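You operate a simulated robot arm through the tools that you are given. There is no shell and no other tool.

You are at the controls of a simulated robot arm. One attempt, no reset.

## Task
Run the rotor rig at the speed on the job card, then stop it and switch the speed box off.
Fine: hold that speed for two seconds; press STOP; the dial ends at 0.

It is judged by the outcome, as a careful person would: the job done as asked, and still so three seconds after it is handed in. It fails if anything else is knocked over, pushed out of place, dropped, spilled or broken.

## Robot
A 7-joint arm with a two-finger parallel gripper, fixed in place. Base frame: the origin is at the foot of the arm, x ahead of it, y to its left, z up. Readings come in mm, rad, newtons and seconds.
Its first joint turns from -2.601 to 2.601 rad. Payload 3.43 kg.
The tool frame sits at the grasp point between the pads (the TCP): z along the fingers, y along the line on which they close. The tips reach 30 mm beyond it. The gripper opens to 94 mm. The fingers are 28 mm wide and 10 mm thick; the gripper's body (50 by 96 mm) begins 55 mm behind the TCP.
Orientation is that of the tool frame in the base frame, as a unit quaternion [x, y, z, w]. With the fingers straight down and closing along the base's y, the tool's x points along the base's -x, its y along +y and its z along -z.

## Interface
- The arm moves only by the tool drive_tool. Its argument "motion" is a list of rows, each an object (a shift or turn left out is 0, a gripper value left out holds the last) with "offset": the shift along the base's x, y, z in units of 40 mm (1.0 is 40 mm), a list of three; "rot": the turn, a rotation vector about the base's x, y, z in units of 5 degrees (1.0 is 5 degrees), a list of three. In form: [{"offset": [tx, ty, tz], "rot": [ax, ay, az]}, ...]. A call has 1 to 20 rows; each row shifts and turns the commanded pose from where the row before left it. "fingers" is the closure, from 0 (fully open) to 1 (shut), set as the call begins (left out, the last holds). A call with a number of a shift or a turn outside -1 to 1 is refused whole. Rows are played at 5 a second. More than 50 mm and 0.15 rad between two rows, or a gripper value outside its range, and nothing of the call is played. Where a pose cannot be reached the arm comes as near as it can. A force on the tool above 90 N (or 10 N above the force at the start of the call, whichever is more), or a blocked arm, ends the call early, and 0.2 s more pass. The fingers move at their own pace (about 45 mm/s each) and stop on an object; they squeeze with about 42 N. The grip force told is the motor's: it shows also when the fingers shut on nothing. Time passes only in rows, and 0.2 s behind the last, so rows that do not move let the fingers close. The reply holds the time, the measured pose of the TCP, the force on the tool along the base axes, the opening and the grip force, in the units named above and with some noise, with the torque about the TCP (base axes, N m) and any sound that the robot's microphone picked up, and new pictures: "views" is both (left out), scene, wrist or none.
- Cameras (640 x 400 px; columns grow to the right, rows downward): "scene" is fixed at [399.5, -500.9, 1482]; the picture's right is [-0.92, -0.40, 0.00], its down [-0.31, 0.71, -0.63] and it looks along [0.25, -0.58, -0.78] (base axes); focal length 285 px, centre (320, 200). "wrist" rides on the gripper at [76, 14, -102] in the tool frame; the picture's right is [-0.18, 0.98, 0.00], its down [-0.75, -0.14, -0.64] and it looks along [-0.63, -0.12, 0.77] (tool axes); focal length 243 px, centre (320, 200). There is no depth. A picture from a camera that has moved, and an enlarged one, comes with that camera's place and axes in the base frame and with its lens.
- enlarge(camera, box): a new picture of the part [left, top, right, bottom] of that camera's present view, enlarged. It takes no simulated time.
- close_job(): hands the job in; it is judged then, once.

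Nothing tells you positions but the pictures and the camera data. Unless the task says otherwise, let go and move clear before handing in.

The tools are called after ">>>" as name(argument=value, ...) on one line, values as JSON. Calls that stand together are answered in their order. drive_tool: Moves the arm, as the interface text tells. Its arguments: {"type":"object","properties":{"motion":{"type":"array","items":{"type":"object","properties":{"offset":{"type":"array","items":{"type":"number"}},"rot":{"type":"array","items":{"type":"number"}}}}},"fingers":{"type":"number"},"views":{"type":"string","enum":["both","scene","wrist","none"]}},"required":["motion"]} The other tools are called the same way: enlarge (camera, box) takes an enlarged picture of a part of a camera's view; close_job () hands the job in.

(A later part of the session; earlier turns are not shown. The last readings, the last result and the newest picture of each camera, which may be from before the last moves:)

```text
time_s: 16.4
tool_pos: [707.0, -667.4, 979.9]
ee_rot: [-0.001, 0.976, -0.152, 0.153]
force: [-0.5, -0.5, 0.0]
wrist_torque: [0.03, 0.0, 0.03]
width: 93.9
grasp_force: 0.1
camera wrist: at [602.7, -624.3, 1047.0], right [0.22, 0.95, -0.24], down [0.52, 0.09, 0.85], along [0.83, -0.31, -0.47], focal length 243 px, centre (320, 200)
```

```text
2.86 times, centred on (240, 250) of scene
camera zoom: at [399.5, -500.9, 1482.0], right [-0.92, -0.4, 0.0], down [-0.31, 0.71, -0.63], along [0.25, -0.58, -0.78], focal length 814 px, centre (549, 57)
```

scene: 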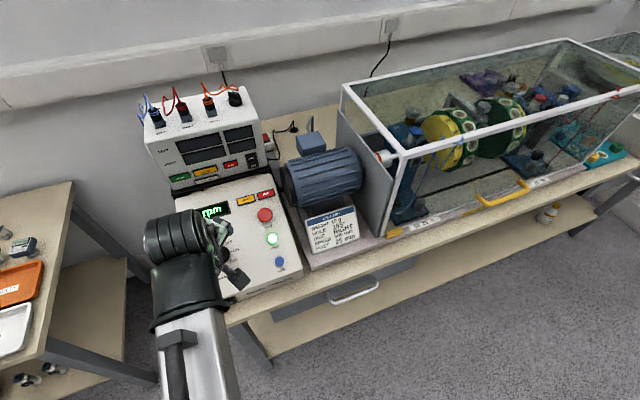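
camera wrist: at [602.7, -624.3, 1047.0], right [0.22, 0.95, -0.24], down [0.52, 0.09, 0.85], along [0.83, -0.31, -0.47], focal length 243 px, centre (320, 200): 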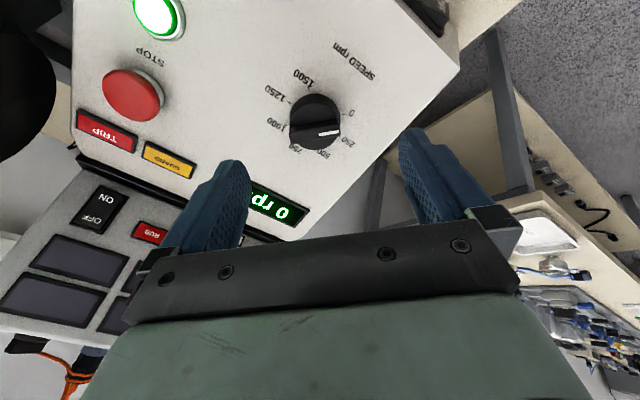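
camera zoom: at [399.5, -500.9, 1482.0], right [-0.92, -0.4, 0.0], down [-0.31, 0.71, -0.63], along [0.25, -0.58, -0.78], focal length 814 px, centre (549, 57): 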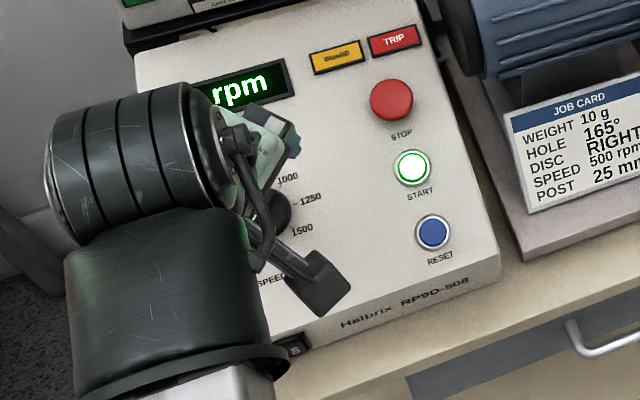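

The pointer bar lines up with the finger line, confirming the dial is at 0. I'll descend along the panel normal around the knob.

>>> drive_tool(motion=[{"offset": [0.125, -0.125, -0.378]}, {"offset": [0.125, -0.125, -0.378]}, {"offset": [0.125, -0.125, -0.378]}, {"offset": [0, 0, 0]}], fingers=0, views="both")

>>> enlarge(camera="wrist", box=[180, 40, 500, 240])

```text
time_s: 17.4
tool_pos: [721.0, -681.6, 935.4]
ee_rot: [0.0, 0.976, -0.153, 0.153]
force: [-0.3, -0.2, 0.3]
wrist_torque: [-0.01, -0.02, 0.01]
width: 94.1
grasp_force: 0.0
camera wrist: at [617.6, -639.6, 1001.3], right [0.22, 0.95, -0.24], down [0.52, 0.09, 0.85], along [0.83, -0.31, -0.47], focal length 243 px, centre (320, 200)
```

scene: 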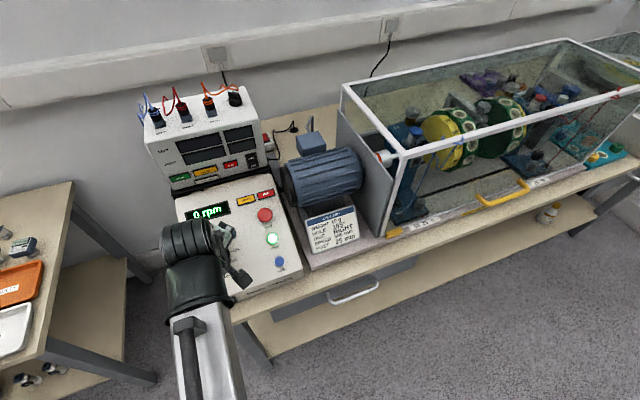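
wrist: 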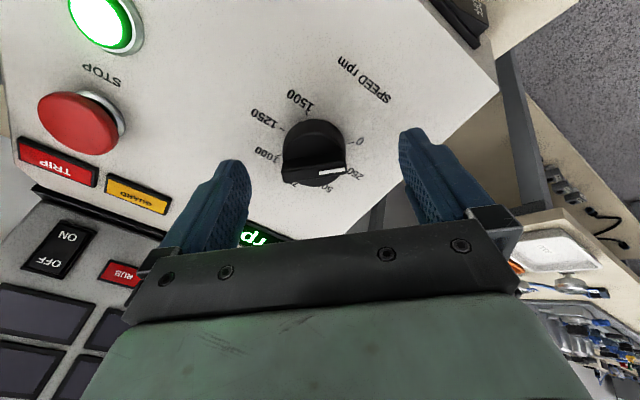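

```text
2.00 times, centred on (340, 140) of wrist
camera zoom: at [617.6, -639.6, 1001.3], right [0.22, 0.95, -0.24], down [0.52, 0.09, 0.85], along [0.83, -0.31, -0.47], focal length 485 px, centre (280, 320)
```

zoom: 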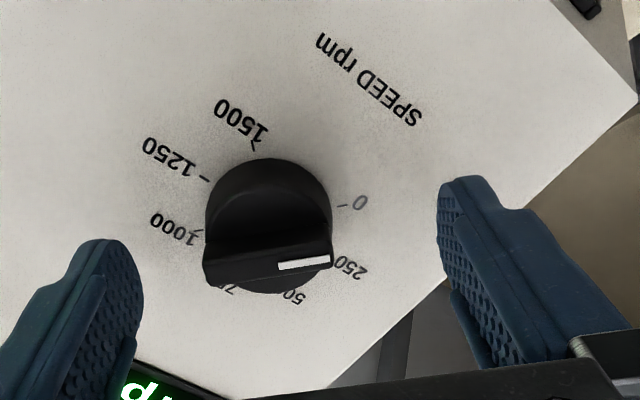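

The knob sits about 3 mm off the finger midline, toward up-right on the panel. I'll correct that, drop the last 8 mm, then close on it and check the scene display.

>>> drive_tool(motion=[{"offset": [-0.0035, -0.074, 0.023]}, {"offset": [0.06, -0.06, -0.181]}, {"offset": [0, 0, 0]}], fingers=0, views="wrist")

>>> enlarge(camera="wrist", box=[180, 40, 500, 240])

```text
time_s: 18.2
tool_pos: [723.0, -687.9, 927.1]
ee_rot: [0.0, 0.976, -0.152, 0.154]
force: [0.3, 0.3, -0.1]
wrist_torque: [0.0, -0.02, 0.0]
width: 93.9
grasp_force: 0.0
camera wrist: at [620.0, -645.8, 994.6], right [0.22, 0.95, -0.24], down [0.52, 0.09, 0.85], along [0.83, -0.31, -0.47], focal length 243 px, centre (320, 200)
```

wrist: 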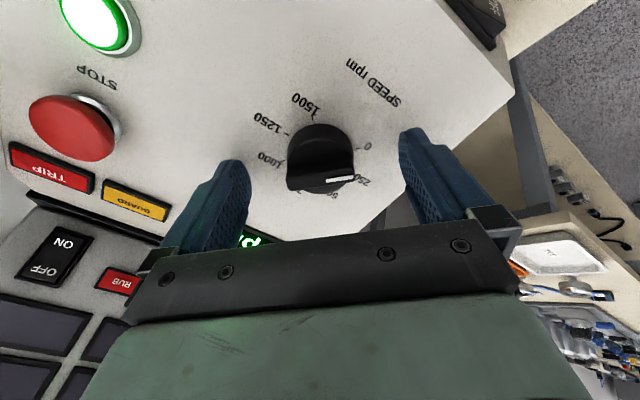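

```text
2.00 times, centred on (340, 140) of wrist
camera zoom: at [620.0, -645.8, 994.6], right [0.22, 0.95, -0.24], down [0.52, 0.09, 0.85], along [0.83, -0.31, -0.47], focal length 485 px, centre (280, 320)
```

zoom: 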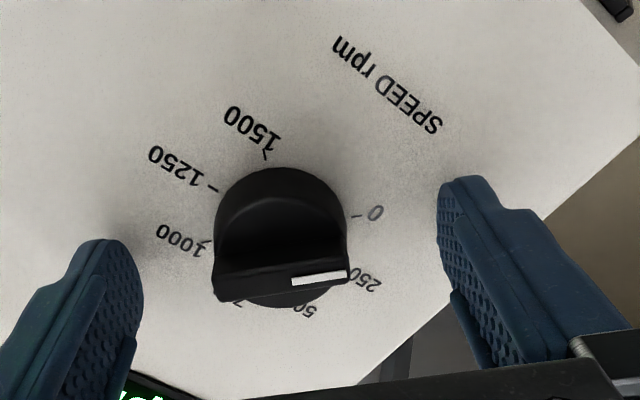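

The knob is now centred between the fingers, with the tips about 5 mm off the panel. I'll close on it.

>>> drive_tool(motion=[{"offset": [0, 0, 0]}, {"offset": [0, 0, 0]}, {"offset": [0, 0, 0]}, {"offset": [0, 0, 0]}], fingers=1, views="both")

>>> enlarge(camera="wrist", box=[180, 40, 500, 240])

>>> enlarge(camera="scene", box=[170, 180, 310, 320])

```text
time_s: 19.2
tool_pos: [723.9, -687.9, 927.8]
ee_rot: [0.0, 0.976, -0.153, 0.152]
force: [-0.2, -0.6, -0.1]
wrist_torque: [-0.03, -0.03, -0.02]
width: 40.8
grasp_force: 31.9
camera wrist: at [619.9, -645.8, 994.6], right [0.22, 0.95, -0.24], down [0.52, 0.09, 0.85], along [0.83, -0.31, -0.47], focal length 243 px, centre (320, 200)
```

scene: 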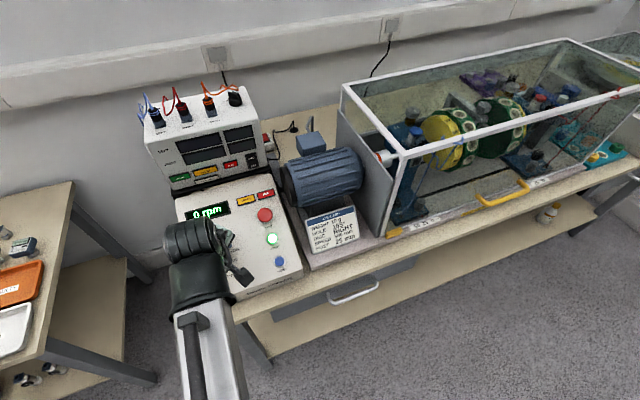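
wrist: 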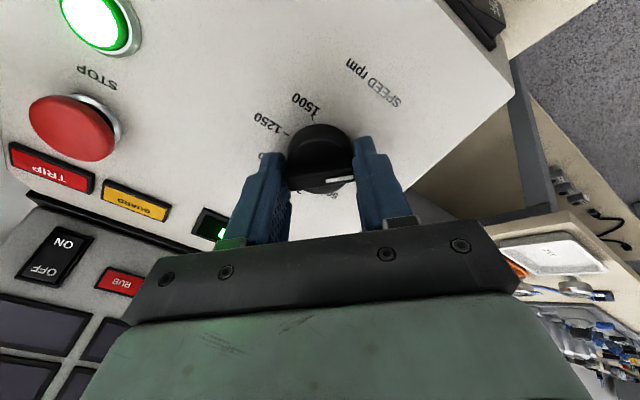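

```text
2.00 times, centred on (340, 140) of wrist
camera zoom: at [619.9, -645.8, 994.6], right [0.22, 0.95, -0.24], down [0.52, 0.09, 0.85], along [0.83, -0.31, -0.47], focal length 485 px, centre (280, 320)
```

zoom: 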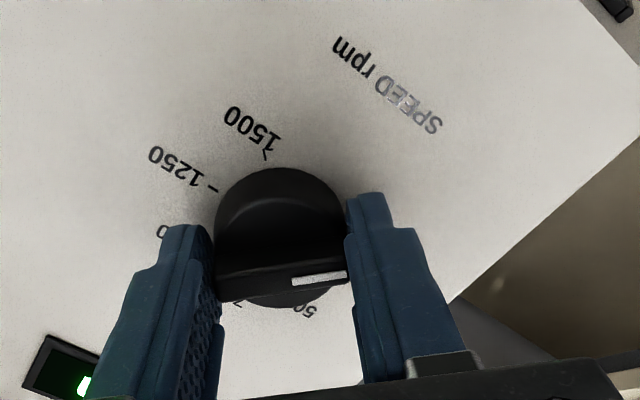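

```text
2.86 times, centred on (240, 250) of scene
camera zoom: at [399.5, -500.9, 1482.0], right [-0.92, -0.4, 0.0], down [-0.31, 0.71, -0.63], along [0.25, -0.58, -0.78], focal length 814 px, centre (549, 57)
```

zoom: 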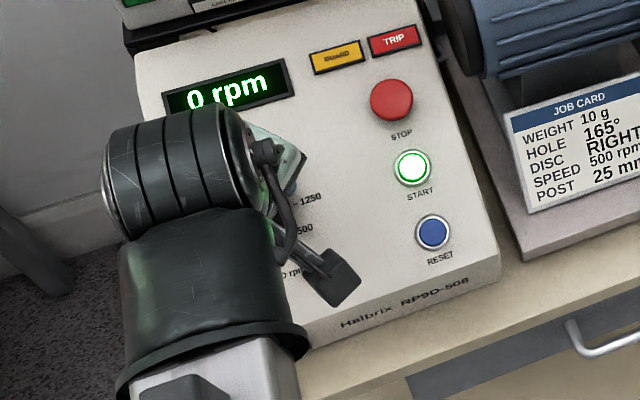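

The knob is gripped at 40.8 mm and the display still shows in the scene view. I'll turn clockwise gently, 20° first, and see how the speed responds.

>>> drive_tool(motion=[{"rot": [0.1494, -0.1494, -0.4532]}, {"rot": [0.1494, -0.1494, -0.4532]}, {"rot": [0.1494, -0.1494, -0.4532]}, {"rot": [0.1494, -0.1494, -0.4532]}, {"rot": [0.1494, -0.1494, -0.4532]}, {"rot": [0.1494, -0.1494, -0.4532]}, {"rot": [0.1494, -0.1494, -0.4532]}, {"rot": [0.1494, -0.1494, -0.4532]}, {"offset": [0, 0, 0]}], fingers=1, views="both")

>>> enlarge(camera="wrist", box=[180, 40, 500, 240])

>>> enlarge(camera="scene", box=[170, 180, 310, 320])

```text
time_s: 21.2
tool_pos: [722.6, -686.8, 927.6]
ee_rot: [0.17, 0.961, -0.123, 0.178]
force: [-6.2, -8.8, -6.2]
wrist_torque: [-0.64, -0.45, -0.1]
width: 40.5
grasp_force: 44.3
camera wrist: at [630.3, -621.1, 989.9], right [0.53, 0.84, -0.1], down [0.42, -0.15, 0.9], along [0.74, -0.52, -0.43], focal length 243 px, centre (320, 200)
```

scene: 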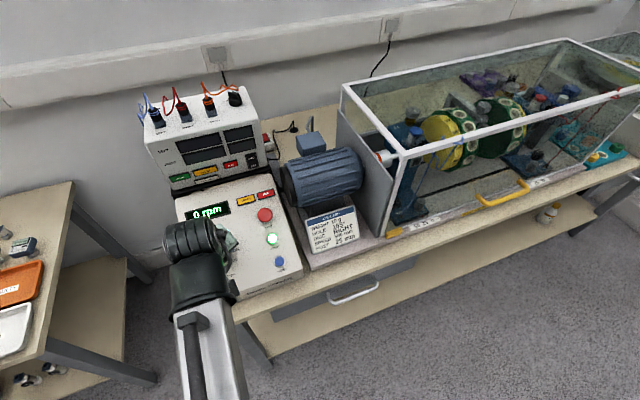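
wrist: 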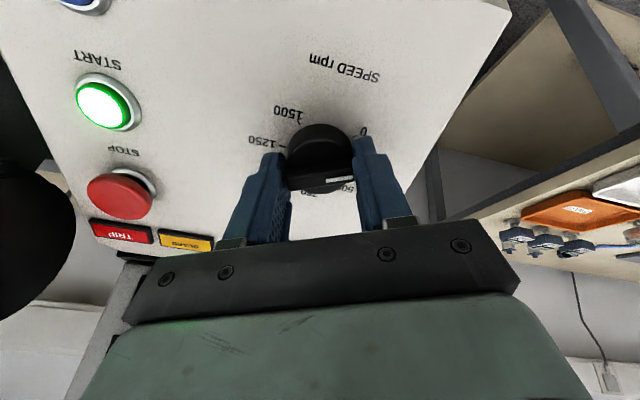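

```text
2.00 times, centred on (340, 140) of wrist
camera zoom: at [630.3, -621.1, 989.9], right [0.53, 0.84, -0.1], down [0.42, -0.15, 0.9], along [0.74, -0.52, -0.43], focal length 485 px, centre (280, 320)
```

zoom: 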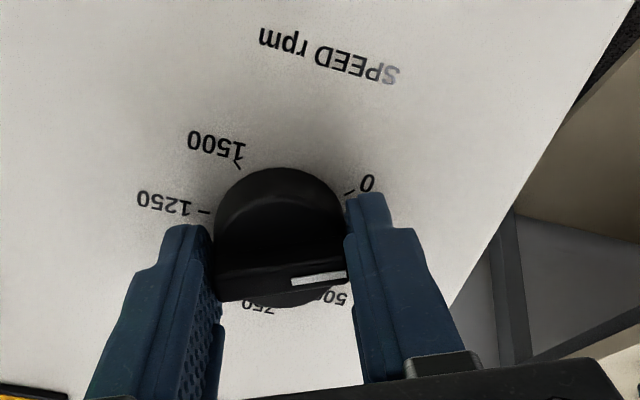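

```text
2.86 times, centred on (240, 250) of scene
camera zoom: at [399.5, -500.9, 1482.0], right [-0.92, -0.4, 0.0], down [-0.31, 0.71, -0.63], along [0.25, -0.58, -0.78], focal length 814 px, centre (549, 57)
```

zoom: 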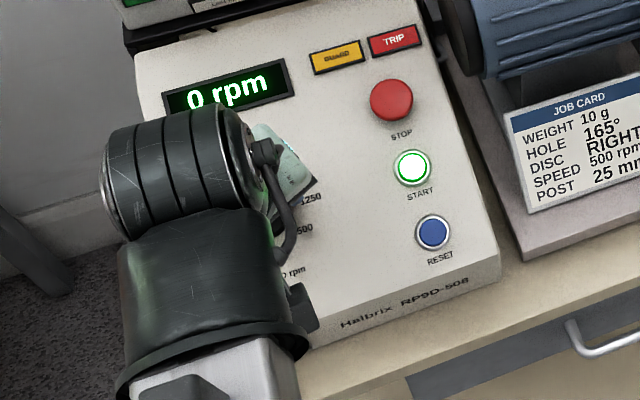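

The knob turned with the fingers, but the display still reads 0. I'll wait a second to see whether the drive ramps slowly.

>>> drive_tool(motion=[{"offset": [0, 0, 0]}, {"offset": [0, 0, 0]}, {"offset": [0, 0, 0]}, {"offset": [0, 0, 0]}], fingers=1, views="scene")

>>> enlarge(camera="scene", box=[170, 180, 310, 320])

>>> enlarge(camera="scene", box=[400, 80, 560, 200])

```text
time_s: 22.2
tool_pos: [722.7, -687.3, 928.8]
ee_rot: [0.17, 0.962, -0.123, 0.177]
force: [-8.8, -10.2, -7.4]
wrist_torque: [-0.12, 0.54, -0.21]
width: 40.6
grasp_force: 44.9
```

scene: 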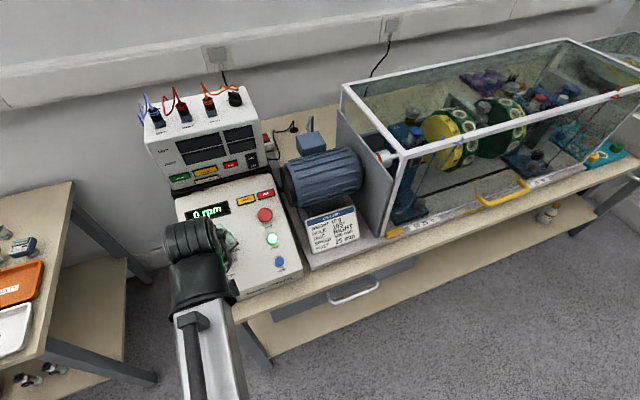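

```text
2.86 times, centred on (240, 250) of scene
camera zoom: at [399.5, -500.9, 1482.0], right [-0.92, -0.4, 0.0], down [-0.31, 0.71, -0.63], along [0.25, -0.58, -0.78], focal length 814 px, centre (549, 57)
```

zoom: 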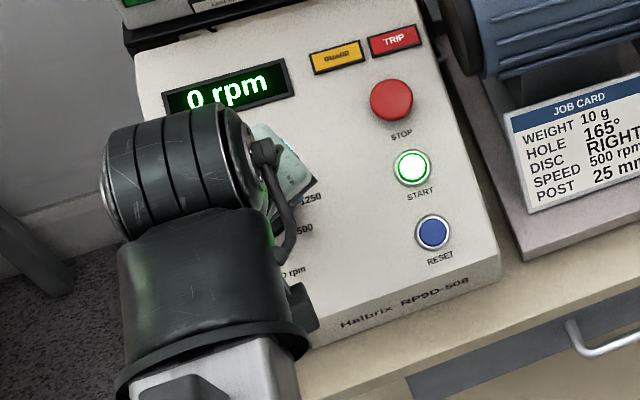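

```text
3.33 times, centred on (480, 140) of scene
camera zoom: at [399.5, -500.9, 1482.0], right [-0.92, -0.4, 0.0], down [-0.31, 0.71, -0.63], along [0.25, -0.58, -0.78], focal length 950 px, centre (-213, 400)
```

zoom: 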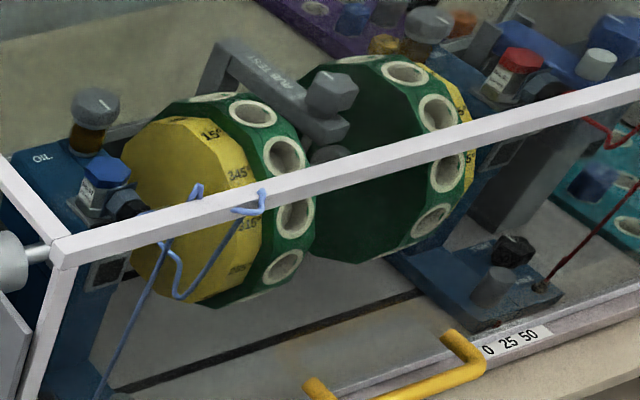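

The dial has moved about 20° but the rotor isn't turning yet; there may be a minimum speed. There is also a side force of about 13 N, so I'll first shift 1 mm to relax it, then turn another 20°.

>>> drive_tool(motion=[{"offset": [-0.0177, -0.0177, -0.01]}, {"offset": [0, 0, 0]}], fingers=1, views="none")

```text
time_s: 22.8
tool_pos: [722.8, -687.0, 927.5]
ee_rot: [0.17, 0.962, -0.123, 0.177]
force: [-8.6, -5.4, -7.5]
wrist_torque: [-0.15, 0.73, -0.34]
width: 40.5
grasp_force: 45.0
```

>>> drive_tool(motion=[{"offset": [-0.03, -0.0177, -0.015]}, {"offset": [0, 0, 0]}], fingers=1, views="none")

```text
time_s: 23.4
tool_pos: [722.2, -687.8, 928.3]
ee_rot: [0.169, 0.961, -0.123, 0.179]
force: [1.7, -0.2, -2.4]
wrist_torque: [0.43, 0.67, -0.15]
width: 40.3
grasp_force: 45.3
```

The side force is relaxed to about 2–3 N. I'll turn another 20° clockwise.

>>> drive_tool(motion=[{"rot": [0.1494, -0.1494, -0.4532]}, {"rot": [0.1494, -0.1494, -0.4532]}, {"rot": [0.1494, -0.1494, -0.4532]}, {"rot": [0.1494, -0.1494, -0.4532]}, {"rot": [0.1494, -0.1494, -0.4532]}, {"rot": [0.1494, -0.1494, -0.4532]}, {"rot": [0.1494, -0.1494, -0.4532]}, {"rot": [0.1494, -0.1494, -0.4532]}, {"offset": [0, 0, 0]}], fingers=1, views="both")

>>> enlarge(camera="wrist", box=[180, 40, 500, 240])

>>> enlarge(camera="scene", box=[170, 180, 310, 320])

```text
time_s: 25.4
tool_pos: [723.2, -687.8, 928.3]
ee_rot: [0.336, 0.917, -0.09, 0.198]
force: [21.4, 10.6, 11.8]
wrist_torque: [-0.44, -1.03, 0.15]
width: 40.4
grasp_force: 44.9
camera wrist: at [647.6, -600.8, 988.9], right [0.77, 0.64, 0.05], down [0.24, -0.35, 0.9], along [0.6, -0.68, -0.42], focal length 243 px, centre (320, 200)
```

scene: 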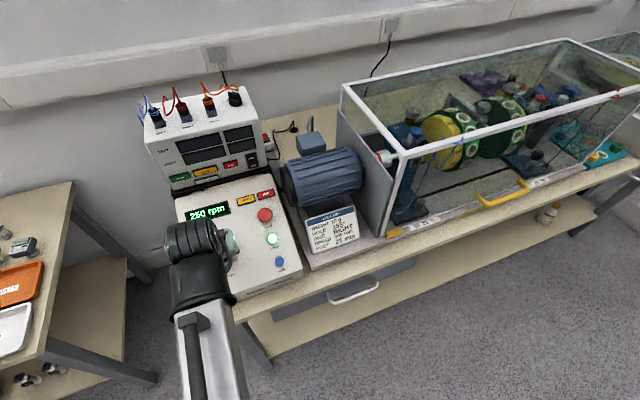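
wrist: 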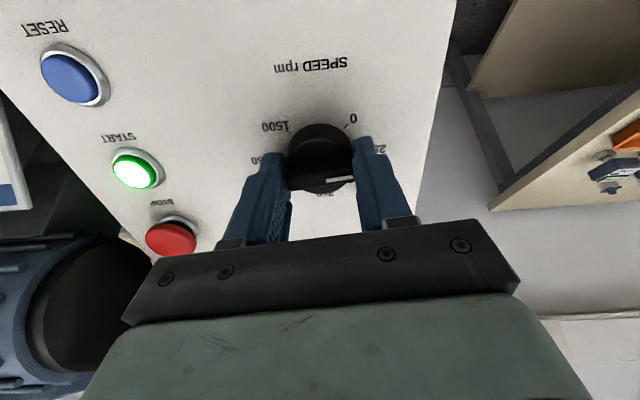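

```text
2.00 times, centred on (340, 140) of wrist
camera zoom: at [647.6, -600.8, 988.9], right [0.77, 0.64, 0.05], down [0.24, -0.35, 0.9], along [0.6, -0.68, -0.42], focal length 485 px, centre (280, 320)
```

zoom: 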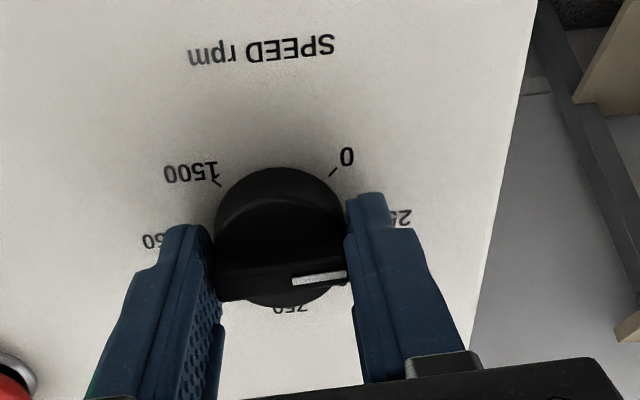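

```text
2.86 times, centred on (240, 250) of scene
camera zoom: at [399.5, -500.9, 1482.0], right [-0.92, -0.4, 0.0], down [-0.31, 0.71, -0.63], along [0.25, -0.58, -0.78], focal length 814 px, centre (549, 57)
```

zoom: 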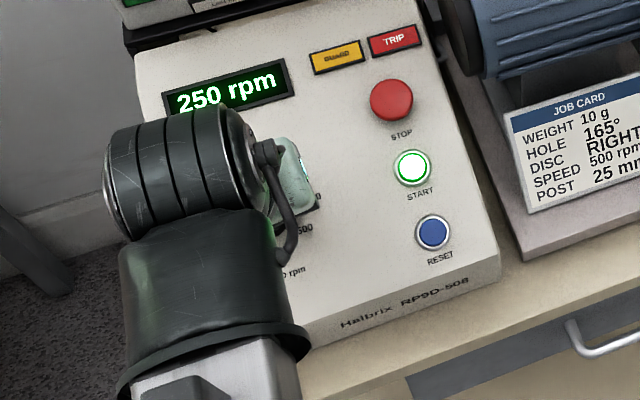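

The display jumped to 250 rpm, so the dial works in 45° detents. The side force has grown to about 25 N to the left, so I'll ease the tool that way before turning on.

>>> drive_tool(motion=[{"offset": [0.0265, 0.0265, 0]}, {"offset": [0.0265, 0.0265, 0.01]}, {"offset": [0, 0, 0]}], fingers=1, views="none")

```text
time_s: 26.2
tool_pos: [722.6, -686.1, 928.8]
ee_rot: [0.336, 0.917, -0.092, 0.197]
force: [9.8, -9.7, 7.7]
wrist_torque: [-0.12, -0.75, 0.21]
width: 40.4
grasp_force: 44.9
```

>>> drive_tool(motion=[{"offset": [0.032, -0.032, 0.021]}, {"offset": [0, 0, 0]}], fingers=1, views="none")

```text
time_s: 26.8
tool_pos: [723.5, -686.7, 928.2]
ee_rot: [0.334, 0.917, -0.092, 0.196]
force: [-2.6, -9.2, -2.7]
wrist_torque: [-0.99, -0.47, -0.2]
width: 40.5
grasp_force: 45.4
```

The forces are down to about 10 N. I'll continue with another 25° clockwise.

>>> drive_tool(motion=[{"rot": [0.1494, -0.1494, -0.4532]}, {"rot": [0.1494, -0.1494, -0.4532]}, {"rot": [0.1494, -0.1494, -0.4532]}, {"rot": [0.1494, -0.1494, -0.4532]}, {"rot": [0.1494, -0.1494, -0.4532]}, {"rot": [0.1494, -0.1494, -0.4532]}, {"rot": [0.1494, -0.1494, -0.4532]}, {"rot": [0.1494, -0.1494, -0.4532]}, {"offset": [0, 0, 0]}], fingers=1, views="both")

>>> enlarge(camera="scene", box=[170, 180, 310, 320])

```text
time_s: 28.8
tool_pos: [723.3, -687.7, 928.7]
ee_rot: [0.49, 0.845, -0.055, 0.208]
force: [-24.2, 1.4, -14.9]
wrist_torque: [-0.18, 0.41, -0.23]
width: 40.3
grasp_force: 45.1
camera wrist: at [671.5, -586.8, 992.7], right [0.92, 0.36, 0.18], down [0.02, -0.49, 0.87], along [0.4, -0.8, -0.45], focal length 243 px, centre (320, 200)
```

scene: 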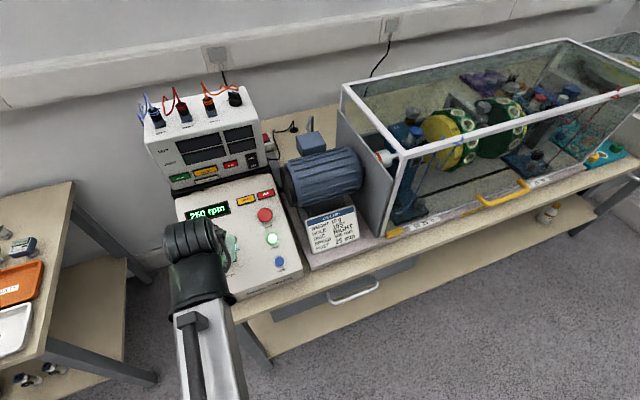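
wrist: 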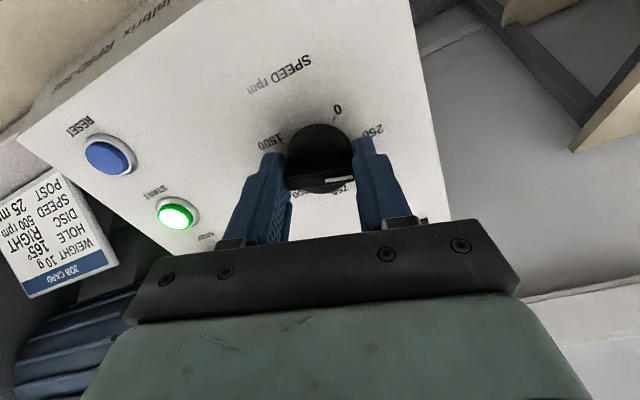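

```text
2.86 times, centred on (240, 250) of scene
camera zoom: at [399.5, -500.9, 1482.0], right [-0.92, -0.4, 0.0], down [-0.31, 0.71, -0.63], along [0.25, -0.58, -0.78], focal length 814 px, centre (549, 57)
```

zoom: 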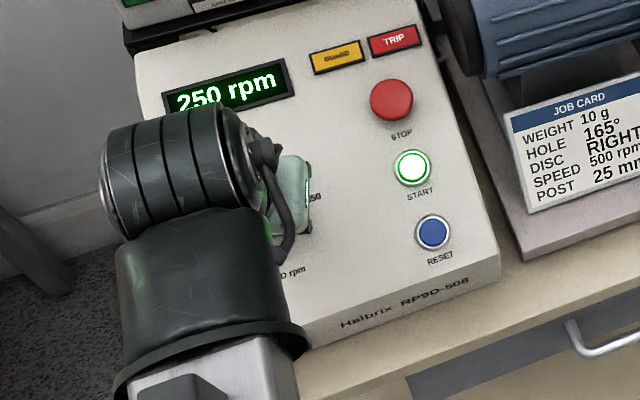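

At 60° the display still holds 250, with about 28 N of side load. I'll shift the tool back about 2.5 mm to relax it, then turn toward 75°, where the detent should tip to 500.

>>> drive_tool(motion=[{"offset": [-0.031, 0.0045, -0.0115]}, {"offset": [-0.031, 0.0045, -0.0115]}, {"offset": [0, 0, 0]}], fingers=1, views="none")

>>> drive_tool(motion=[{"rot": [0.1494, -0.1494, -0.4532]}, {"rot": [0.1494, -0.1494, -0.4532]}, {"rot": [0.1494, -0.1494, -0.4532]}, {"rot": [0.1494, -0.1494, -0.4532]}, {"offset": [0, 0, 0]}], fingers=1, views="scene")

>>> enlarge(camera="scene", box=[170, 180, 310, 320])

```text
time_s: 29.6
tool_pos: [722.7, -688.0, 927.7]
ee_rot: [0.489, 0.844, -0.055, 0.212]
force: [-9.6, -3.7, 2.2]
wrist_torque: [0.88, 1.1, -0.03]
width: 40.5
grasp_force: 45.1
```

```text
time_s: 30.8
tool_pos: [723.1, -686.4, 927.7]
ee_rot: [0.56, 0.799, -0.036, 0.216]
force: [5.8, -5.9, 11.0]
wrist_torque: [-0.44, -0.46, 0.0]
width: 40.4
grasp_force: 44.7
```

scene: 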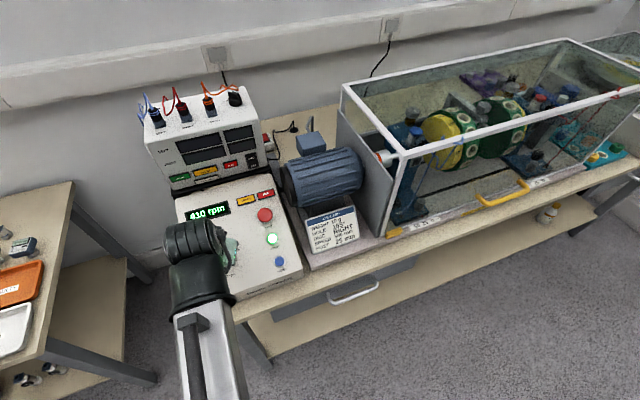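

```text
2.86 times, centred on (240, 250) of scene
camera zoom: at [399.5, -500.9, 1482.0], right [-0.92, -0.4, 0.0], down [-0.31, 0.71, -0.63], along [0.25, -0.58, -0.78], focal length 814 px, centre (549, 57)
```

zoom: 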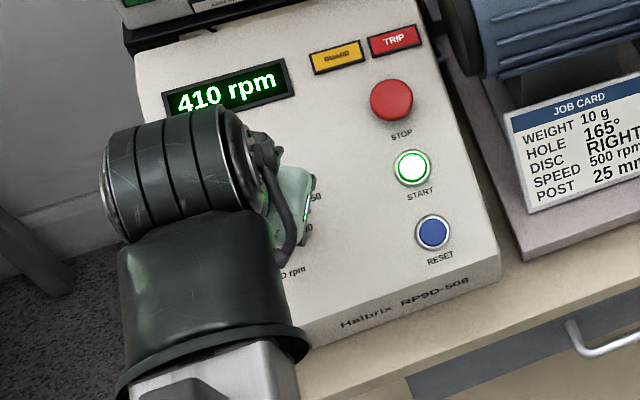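

The display reads 410 rpm and is climbing. I'll turn the remaining 20° to the 500 mark.

>>> drive_tool(motion=[{"rot": [0.1494, -0.1494, -0.4532]}, {"rot": [0.1494, -0.1494, -0.4532]}, {"rot": [0.1494, -0.1494, -0.4532]}, {"rot": [0.1494, -0.1494, -0.4532]}, {"rot": [0.1494, -0.1494, -0.4532]}, {"rot": [0.1494, -0.1494, -0.4532]}, {"rot": [0.1494, -0.1494, -0.4532]}, {"offset": [0, 0, 0]}], fingers=1, views="both")

>>> enlarge(camera="wrist", box=[180, 40, 500, 240])

>>> enlarge(camera="scene", box=[170, 180, 310, 320])

```text
time_s: 32.6
tool_pos: [723.8, -687.7, 927.5]
ee_rot: [0.676, 0.704, -0.004, 0.219]
force: [14.3, -6.0, 19.8]
wrist_torque: [0.28, -0.36, 0.19]
width: 40.5
grasp_force: 45.3
camera wrist: at [706.2, -581.2, 1002.0], right [0.93, -0.09, 0.34], down [-0.34, -0.53, 0.78], along [0.11, -0.84, -0.53], focal length 243 px, centre (320, 200)
```

scene: 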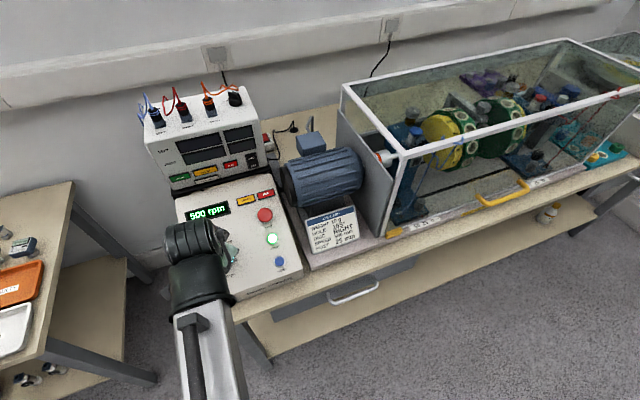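
wrist: 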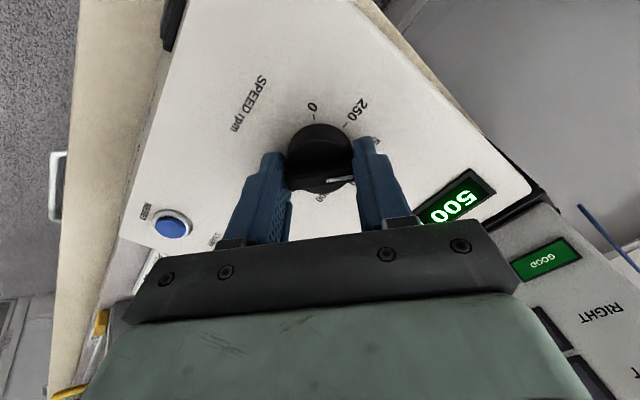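

```text
2.00 times, centred on (340, 140) of wrist
camera zoom: at [706.2, -581.2, 1002.0], right [0.93, -0.09, 0.34], down [-0.34, -0.53, 0.78], along [0.11, -0.84, -0.53], focal length 485 px, centre (280, 320)
```

zoom: 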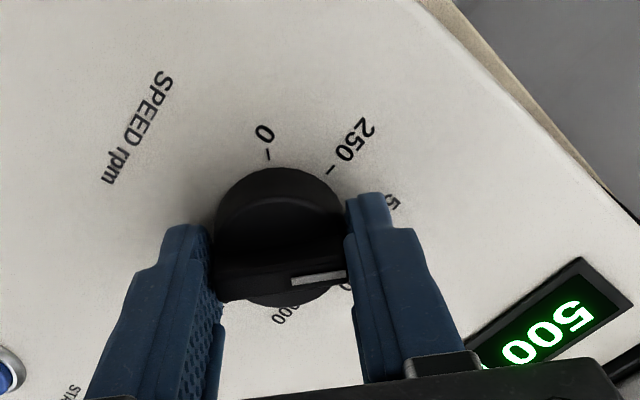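

```text
2.86 times, centred on (240, 250) of scene
camera zoom: at [399.5, -500.9, 1482.0], right [-0.92, -0.4, 0.0], down [-0.31, 0.71, -0.63], along [0.25, -0.58, -0.78], focal length 814 px, centre (549, 57)
```

zoom: 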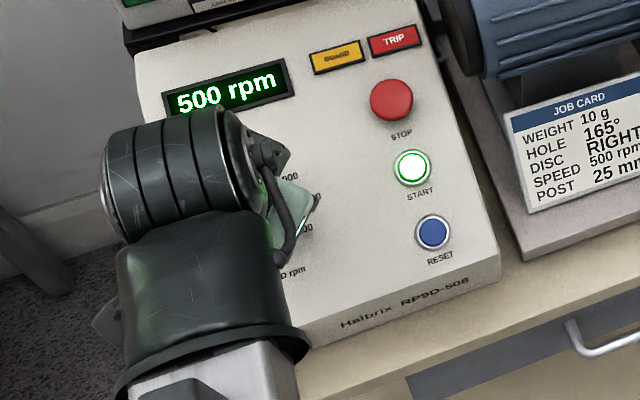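

The display reads 500 rpm at the 500 mark. I'll hold here well over two seconds before letting go.

>>> drive_tool(motion=[{"offset": [0, 0, 0]}, {"offset": [0, 0, 0]}, {"offset": [0, 0, 0]}, {"offset": [0, 0, 0]}, {"offset": [0, 0, 0]}, {"offset": [0, 0, 0]}, {"offset": [0, 0, 0]}, {"offset": [0, 0, 0]}, {"offset": [0, 0, 0]}, {"offset": [0, 0, 0]}, {"offset": [0, 0, 0]}, {"offset": [0, 0, 0]}, {"offset": [0, 0, 0]}], fingers=1, views="scene")

>>> drive_tool(motion=[{"offset": [0, 0, 0]}, {"offset": [0, 0, 0]}, {"offset": [0, 0, 0]}, {"offset": [0, 0, 0]}], fingers=0, views="both")

>>> enlarge(camera="wrist", box=[180, 40, 500, 240])

>>> enlarge(camera="scene", box=[170, 180, 310, 320])

```text
time_s: 35.4
tool_pos: [722.6, -686.6, 927.7]
ee_rot: [0.676, 0.704, -0.005, 0.219]
force: [16.0, -3.0, 19.4]
wrist_torque: [-0.28, -0.7, 0.13]
width: 40.6
grasp_force: 45.5
```

scene: 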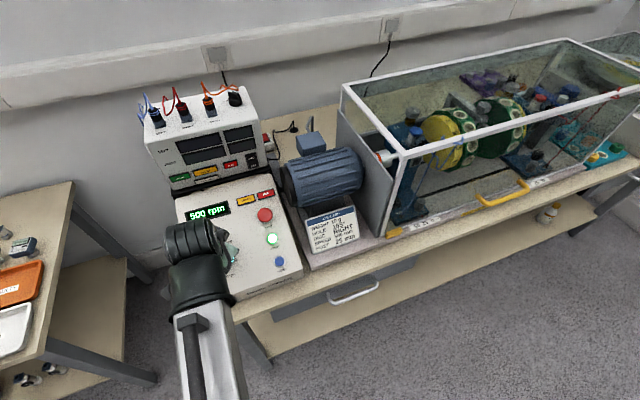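

```text
time_s: 36.4
tool_pos: [722.6, -687.7, 928.1]
ee_rot: [0.677, 0.703, -0.004, 0.217]
force: [0.0, -0.6, 0.6]
wrist_torque: [-0.02, -0.02, -0.02]
width: 93.8
grasp_force: 0.2
camera wrist: at [705.6, -581.2, 1001.3], right [0.94, -0.09, 0.34], down [-0.33, -0.54, 0.78], along [0.11, -0.84, -0.53], focal length 243 px, centre (320, 200)
```

scene: 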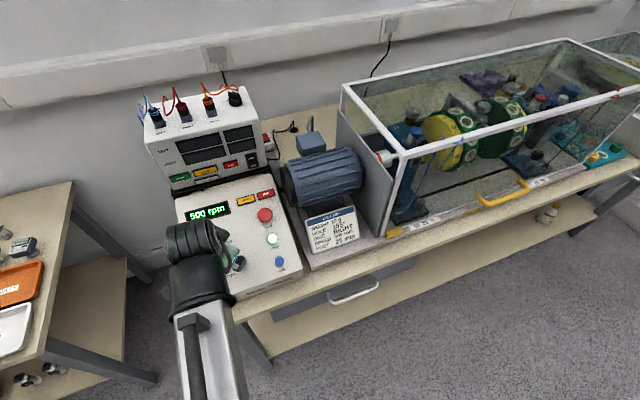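
wrist: 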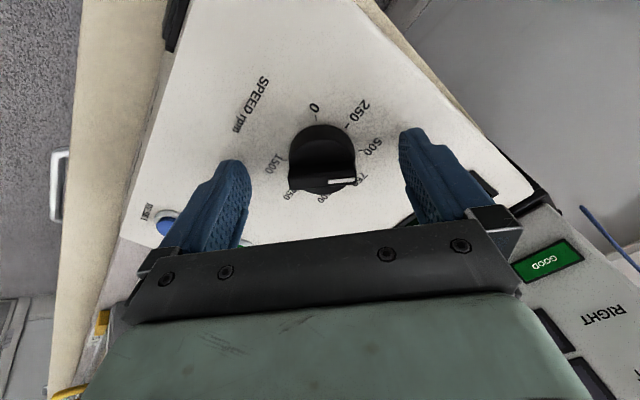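

```text
2.00 times, centred on (340, 140) of wrist
camera zoom: at [705.6, -581.2, 1001.3], right [0.94, -0.09, 0.34], down [-0.33, -0.54, 0.78], along [0.11, -0.84, -0.53], focal length 485 px, centre (280, 320)
```

zoom: 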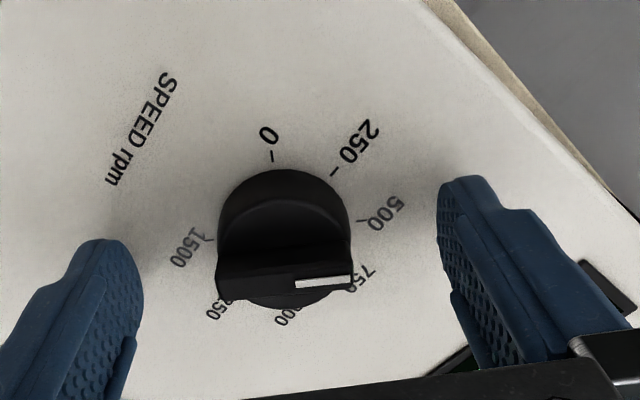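

```text
2.86 times, centred on (240, 250) of scene
camera zoom: at [399.5, -500.9, 1482.0], right [-0.92, -0.4, 0.0], down [-0.31, 0.71, -0.63], along [0.25, -0.58, -0.78], focal length 814 px, centre (549, 57)
```

zoom: 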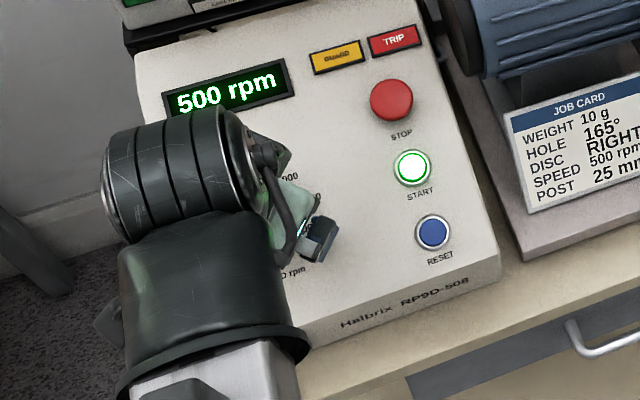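

The knob is free at the 500 mark and the rotor has held 500 rpm since before 32.6 s. Now I'll back off along the panel normal, close the fingers and move over STOP.

>>> drive_tool(motion=[{"offset": [-0.224, 0.224, 0.68]}, {"offset": [-0.224, 0.224, 0.68]}], fingers=0, views="none")

>>> drive_tool(motion=[{"offset": [-0.277, -0.786, 0.062]}, {"offset": [-0.277, -0.786, 0.062]}, {"offset": [-0.277, -0.786, 0.062]}, {"offset": [-0.277, -0.786, 0.062]}, {"offset": [0, 0, 0]}], fingers=1, views="both")

>>> enlarge(camera="wrist", box=[180, 40, 500, 240])

>>> enlarge(camera="scene", box=[170, 180, 310, 320])

```text
time_s: 37.0
tool_pos: [703.1, -669.7, 984.8]
ee_rot: [0.677, 0.704, -0.005, 0.217]
force: [0.1, 0.0, 0.6]
wrist_torque: [0.02, 0.02, 0.03]
width: 94.2
grasp_force: 0.1
```

```text
time_s: 38.2
tool_pos: [660.3, -794.1, 994.6]
ee_rot: [0.677, 0.703, -0.003, 0.218]
force: [0.6, 0.1, -0.8]
wrist_torque: [-0.01, 0.02, 0.0]
width: 0.0
grasp_force: 10.0
camera wrist: at [643.6, -688.5, 1068.3], right [0.94, -0.09, 0.34], down [-0.33, -0.54, 0.78], along [0.11, -0.84, -0.53], focal length 243 px, centre (320, 200)
```

scene: 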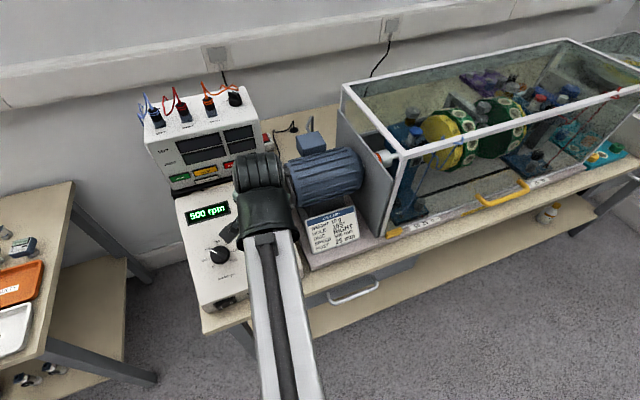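
wrist: 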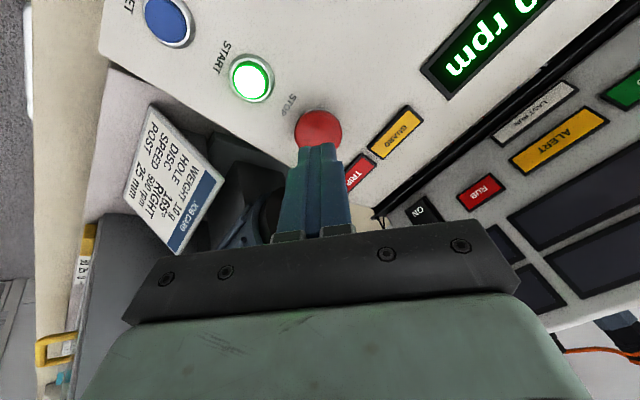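

```text
2.00 times, centred on (340, 140) of wrist
camera zoom: at [643.6, -688.5, 1068.3], right [0.94, -0.09, 0.34], down [-0.33, -0.54, 0.78], along [0.11, -0.84, -0.53], focal length 485 px, centre (280, 320)
```

zoom: 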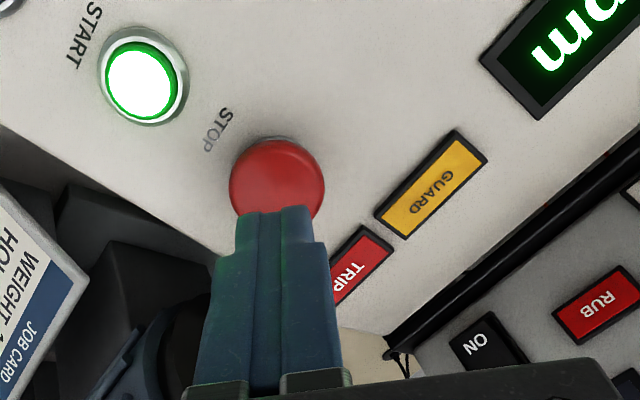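

```text
2.86 times, centred on (240, 250) of scene
camera zoom: at [399.5, -500.9, 1482.0], right [-0.92, -0.4, 0.0], down [-0.31, 0.71, -0.63], along [0.25, -0.58, -0.78], focal length 814 px, centre (549, 57)
```

zoom: 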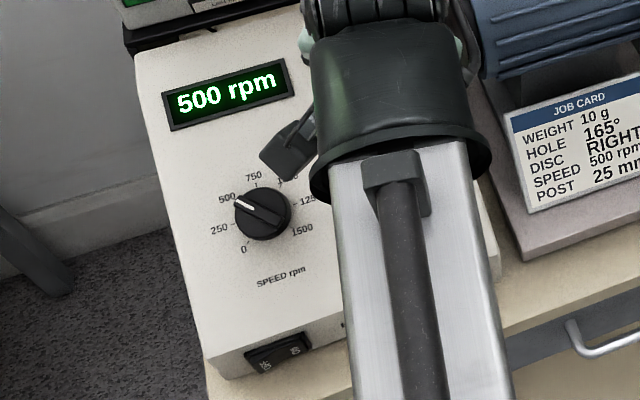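

It's still steady at 500 rpm, with STOP directly on the tool axis about 42 mm ahead of the tips. I'll approach most of the way, then press in small steps.

>>> drive_tool(motion=[{"offset": [0.127, -0.127, -0.385]}, {"offset": [0.127, -0.127, -0.385]}, {"offset": [0, 0, 0]}], fingers=1, views="wrist")

>>> enlarge(camera="wrist", box=[180, 40, 500, 240])

```text
time_s: 39.0
tool_pos: [670.6, -804.9, 963.7]
ee_rot: [0.676, 0.704, -0.003, 0.217]
force: [0.5, -0.7, 0.9]
wrist_torque: [0.0, 0.02, -0.01]
width: 0.2
grasp_force: 33.0
camera wrist: at [653.2, -699.2, 1037.1], right [0.94, -0.09, 0.34], down [-0.33, -0.54, 0.78], along [0.11, -0.84, -0.53], focal length 243 px, centre (320, 200)
```

wrist: 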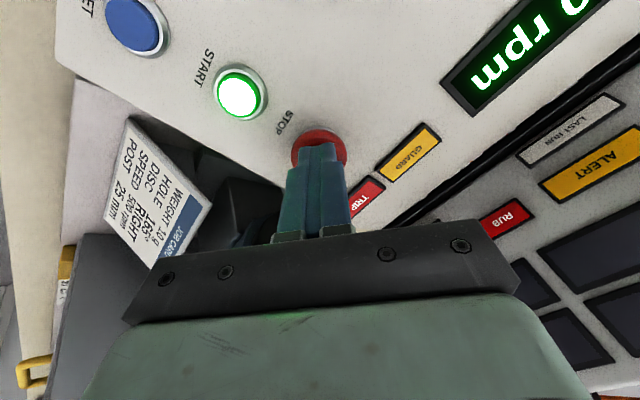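

```text
2.00 times, centred on (340, 140) of wrist
camera zoom: at [653.2, -699.2, 1037.1], right [0.94, -0.09, 0.34], down [-0.33, -0.54, 0.78], along [0.11, -0.84, -0.53], focal length 485 px, centre (280, 320)
```

zoom: 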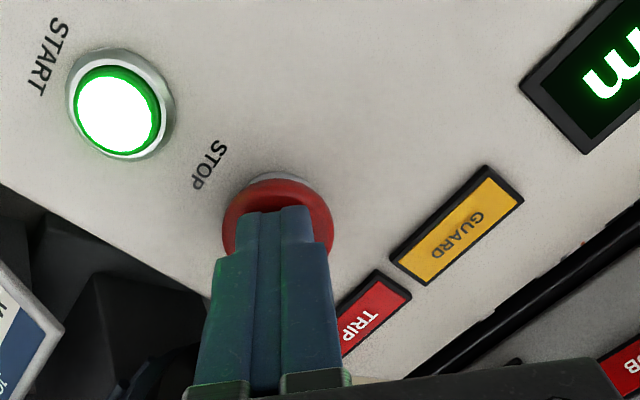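

>>> drive_tool(motion=[{"offset": [0.0187, -0.0187, -0.0566]}, {"offset": [0.0187, -0.0187, -0.0566]}, {"offset": [0.0187, -0.0187, -0.0566]}, {"offset": [0.0187, -0.0187, -0.0566]}, {"offset": [0, 0, 0]}], fingers=1, views="both")

>>> enlarge(camera="scene", box=[170, 180, 310, 320])

```text
time_s: 40.2
tool_pos: [672.1, -807.8, 956.2]
ee_rot: [0.677, 0.703, -0.003, 0.219]
force: [-5.7, 4.6, 42.4]
wrist_torque: [-0.29, -0.25, -0.08]
width: 0.0
grasp_force: 33.3
heard: click
camera wrist: at [655.2, -701.0, 1029.3], right [0.93, -0.09, 0.34], down [-0.34, -0.53, 0.78], along [0.11, -0.84, -0.53], focal length 243 px, centre (320, 200)
```

scene: 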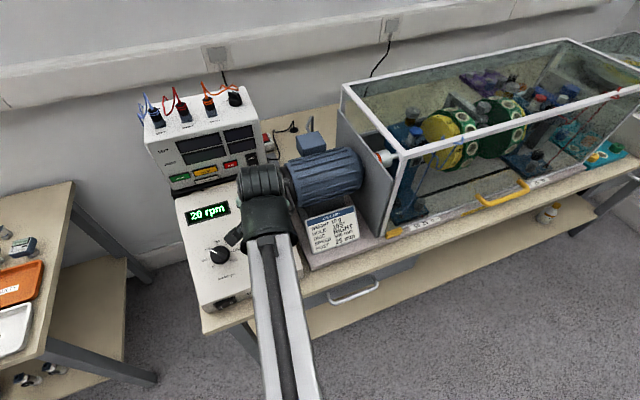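
wrist: 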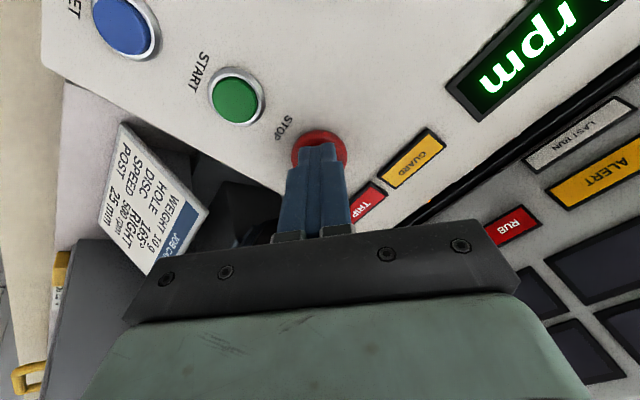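

```text
2.86 times, centred on (240, 250) of scene
camera zoom: at [399.5, -500.9, 1482.0], right [-0.92, -0.4, 0.0], down [-0.31, 0.71, -0.63], along [0.25, -0.58, -0.78], focal length 814 px, centre (549, 57)
```

zoom: 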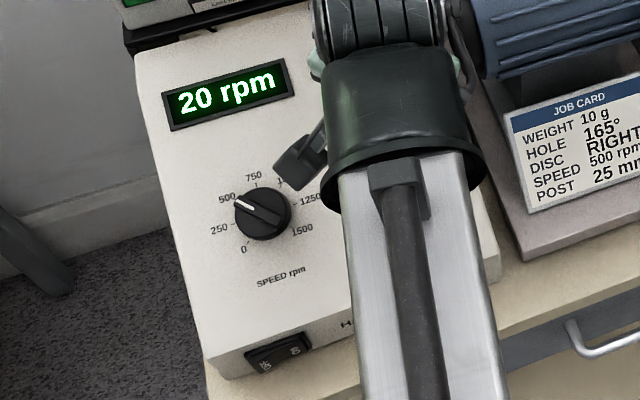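

STOP clicked, its lamp went out and the rotor is down to 20 rpm. I'll retract, retrace to the hover over the dial, and open the fingers there.

>>> drive_tool(motion=[{"offset": [-0.1096, 0.1096, 0.3321]}, {"offset": [-0.1096, 0.1096, 0.3321]}, {"offset": [-0.1096, 0.1096, 0.3322]}, {"offset": [0, 0, 0]}], fingers=1, views="none")

>>> drive_tool(motion=[{"offset": [0.277, 0.786, -0.062]}, {"offset": [0.277, 0.786, -0.062]}, {"offset": [0.277, 0.786, -0.062]}, {"offset": [0.277, 0.786, -0.062]}, {"offset": [0, 0, 0]}, {"offset": [0, 0, 0]}], fingers=0, views="both")

>>> enlarge(camera="wrist", box=[180, 40, 500, 240])

>>> enlarge(camera="scene", box=[170, 180, 310, 320])

```text
time_s: 41.2
tool_pos: [659.6, -793.3, 990.5]
ee_rot: [0.677, 0.703, -0.004, 0.216]
force: [0.5, 0.5, 0.7]
wrist_torque: [-0.01, -0.01, -0.01]
width: 0.1
grasp_force: 32.9
```

```text
time_s: 42.6
tool_pos: [705.5, -669.4, 984.1]
ee_rot: [0.677, 0.703, -0.004, 0.216]
force: [0.3, -0.1, -0.2]
wrist_torque: [-0.02, 0.02, 0.02]
width: 93.8
grasp_force: 0.0
camera wrist: at [689.1, -563.7, 1058.0], right [0.94, -0.09, 0.34], down [-0.33, -0.54, 0.78], along [0.11, -0.84, -0.53], focal length 243 px, centre (320, 200)
```

scene: 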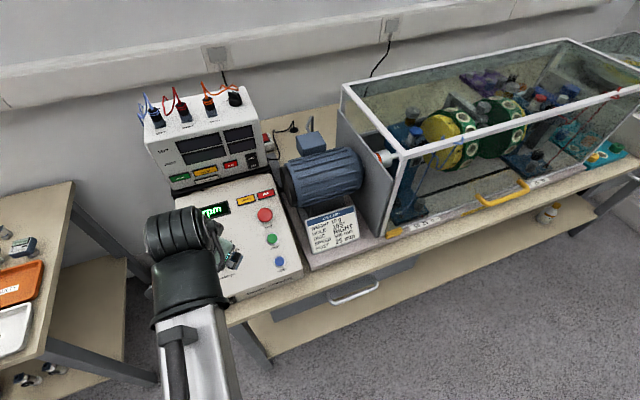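
wrist: 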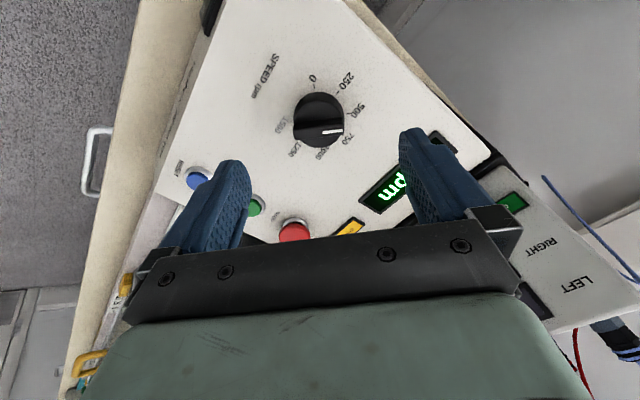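

```text
2.00 times, centred on (340, 140) of wrist
camera zoom: at [689.1, -563.7, 1058.0], right [0.94, -0.09, 0.34], down [-0.33, -0.54, 0.78], along [0.11, -0.84, -0.53], focal length 485 px, centre (280, 320)
```

zoom: 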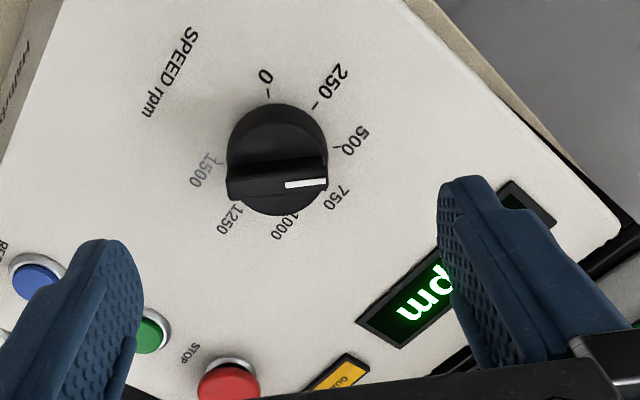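

```text
2.86 times, centred on (240, 250) of scene
camera zoom: at [399.5, -500.9, 1482.0], right [-0.92, -0.4, 0.0], down [-0.31, 0.71, -0.63], along [0.25, -0.58, -0.78], focal length 814 px, centre (549, 57)
```

zoom: 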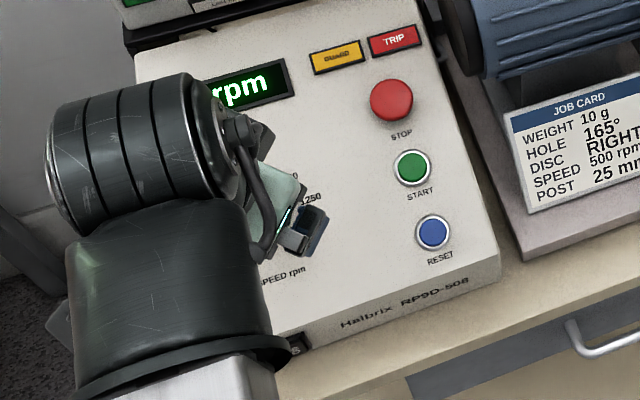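

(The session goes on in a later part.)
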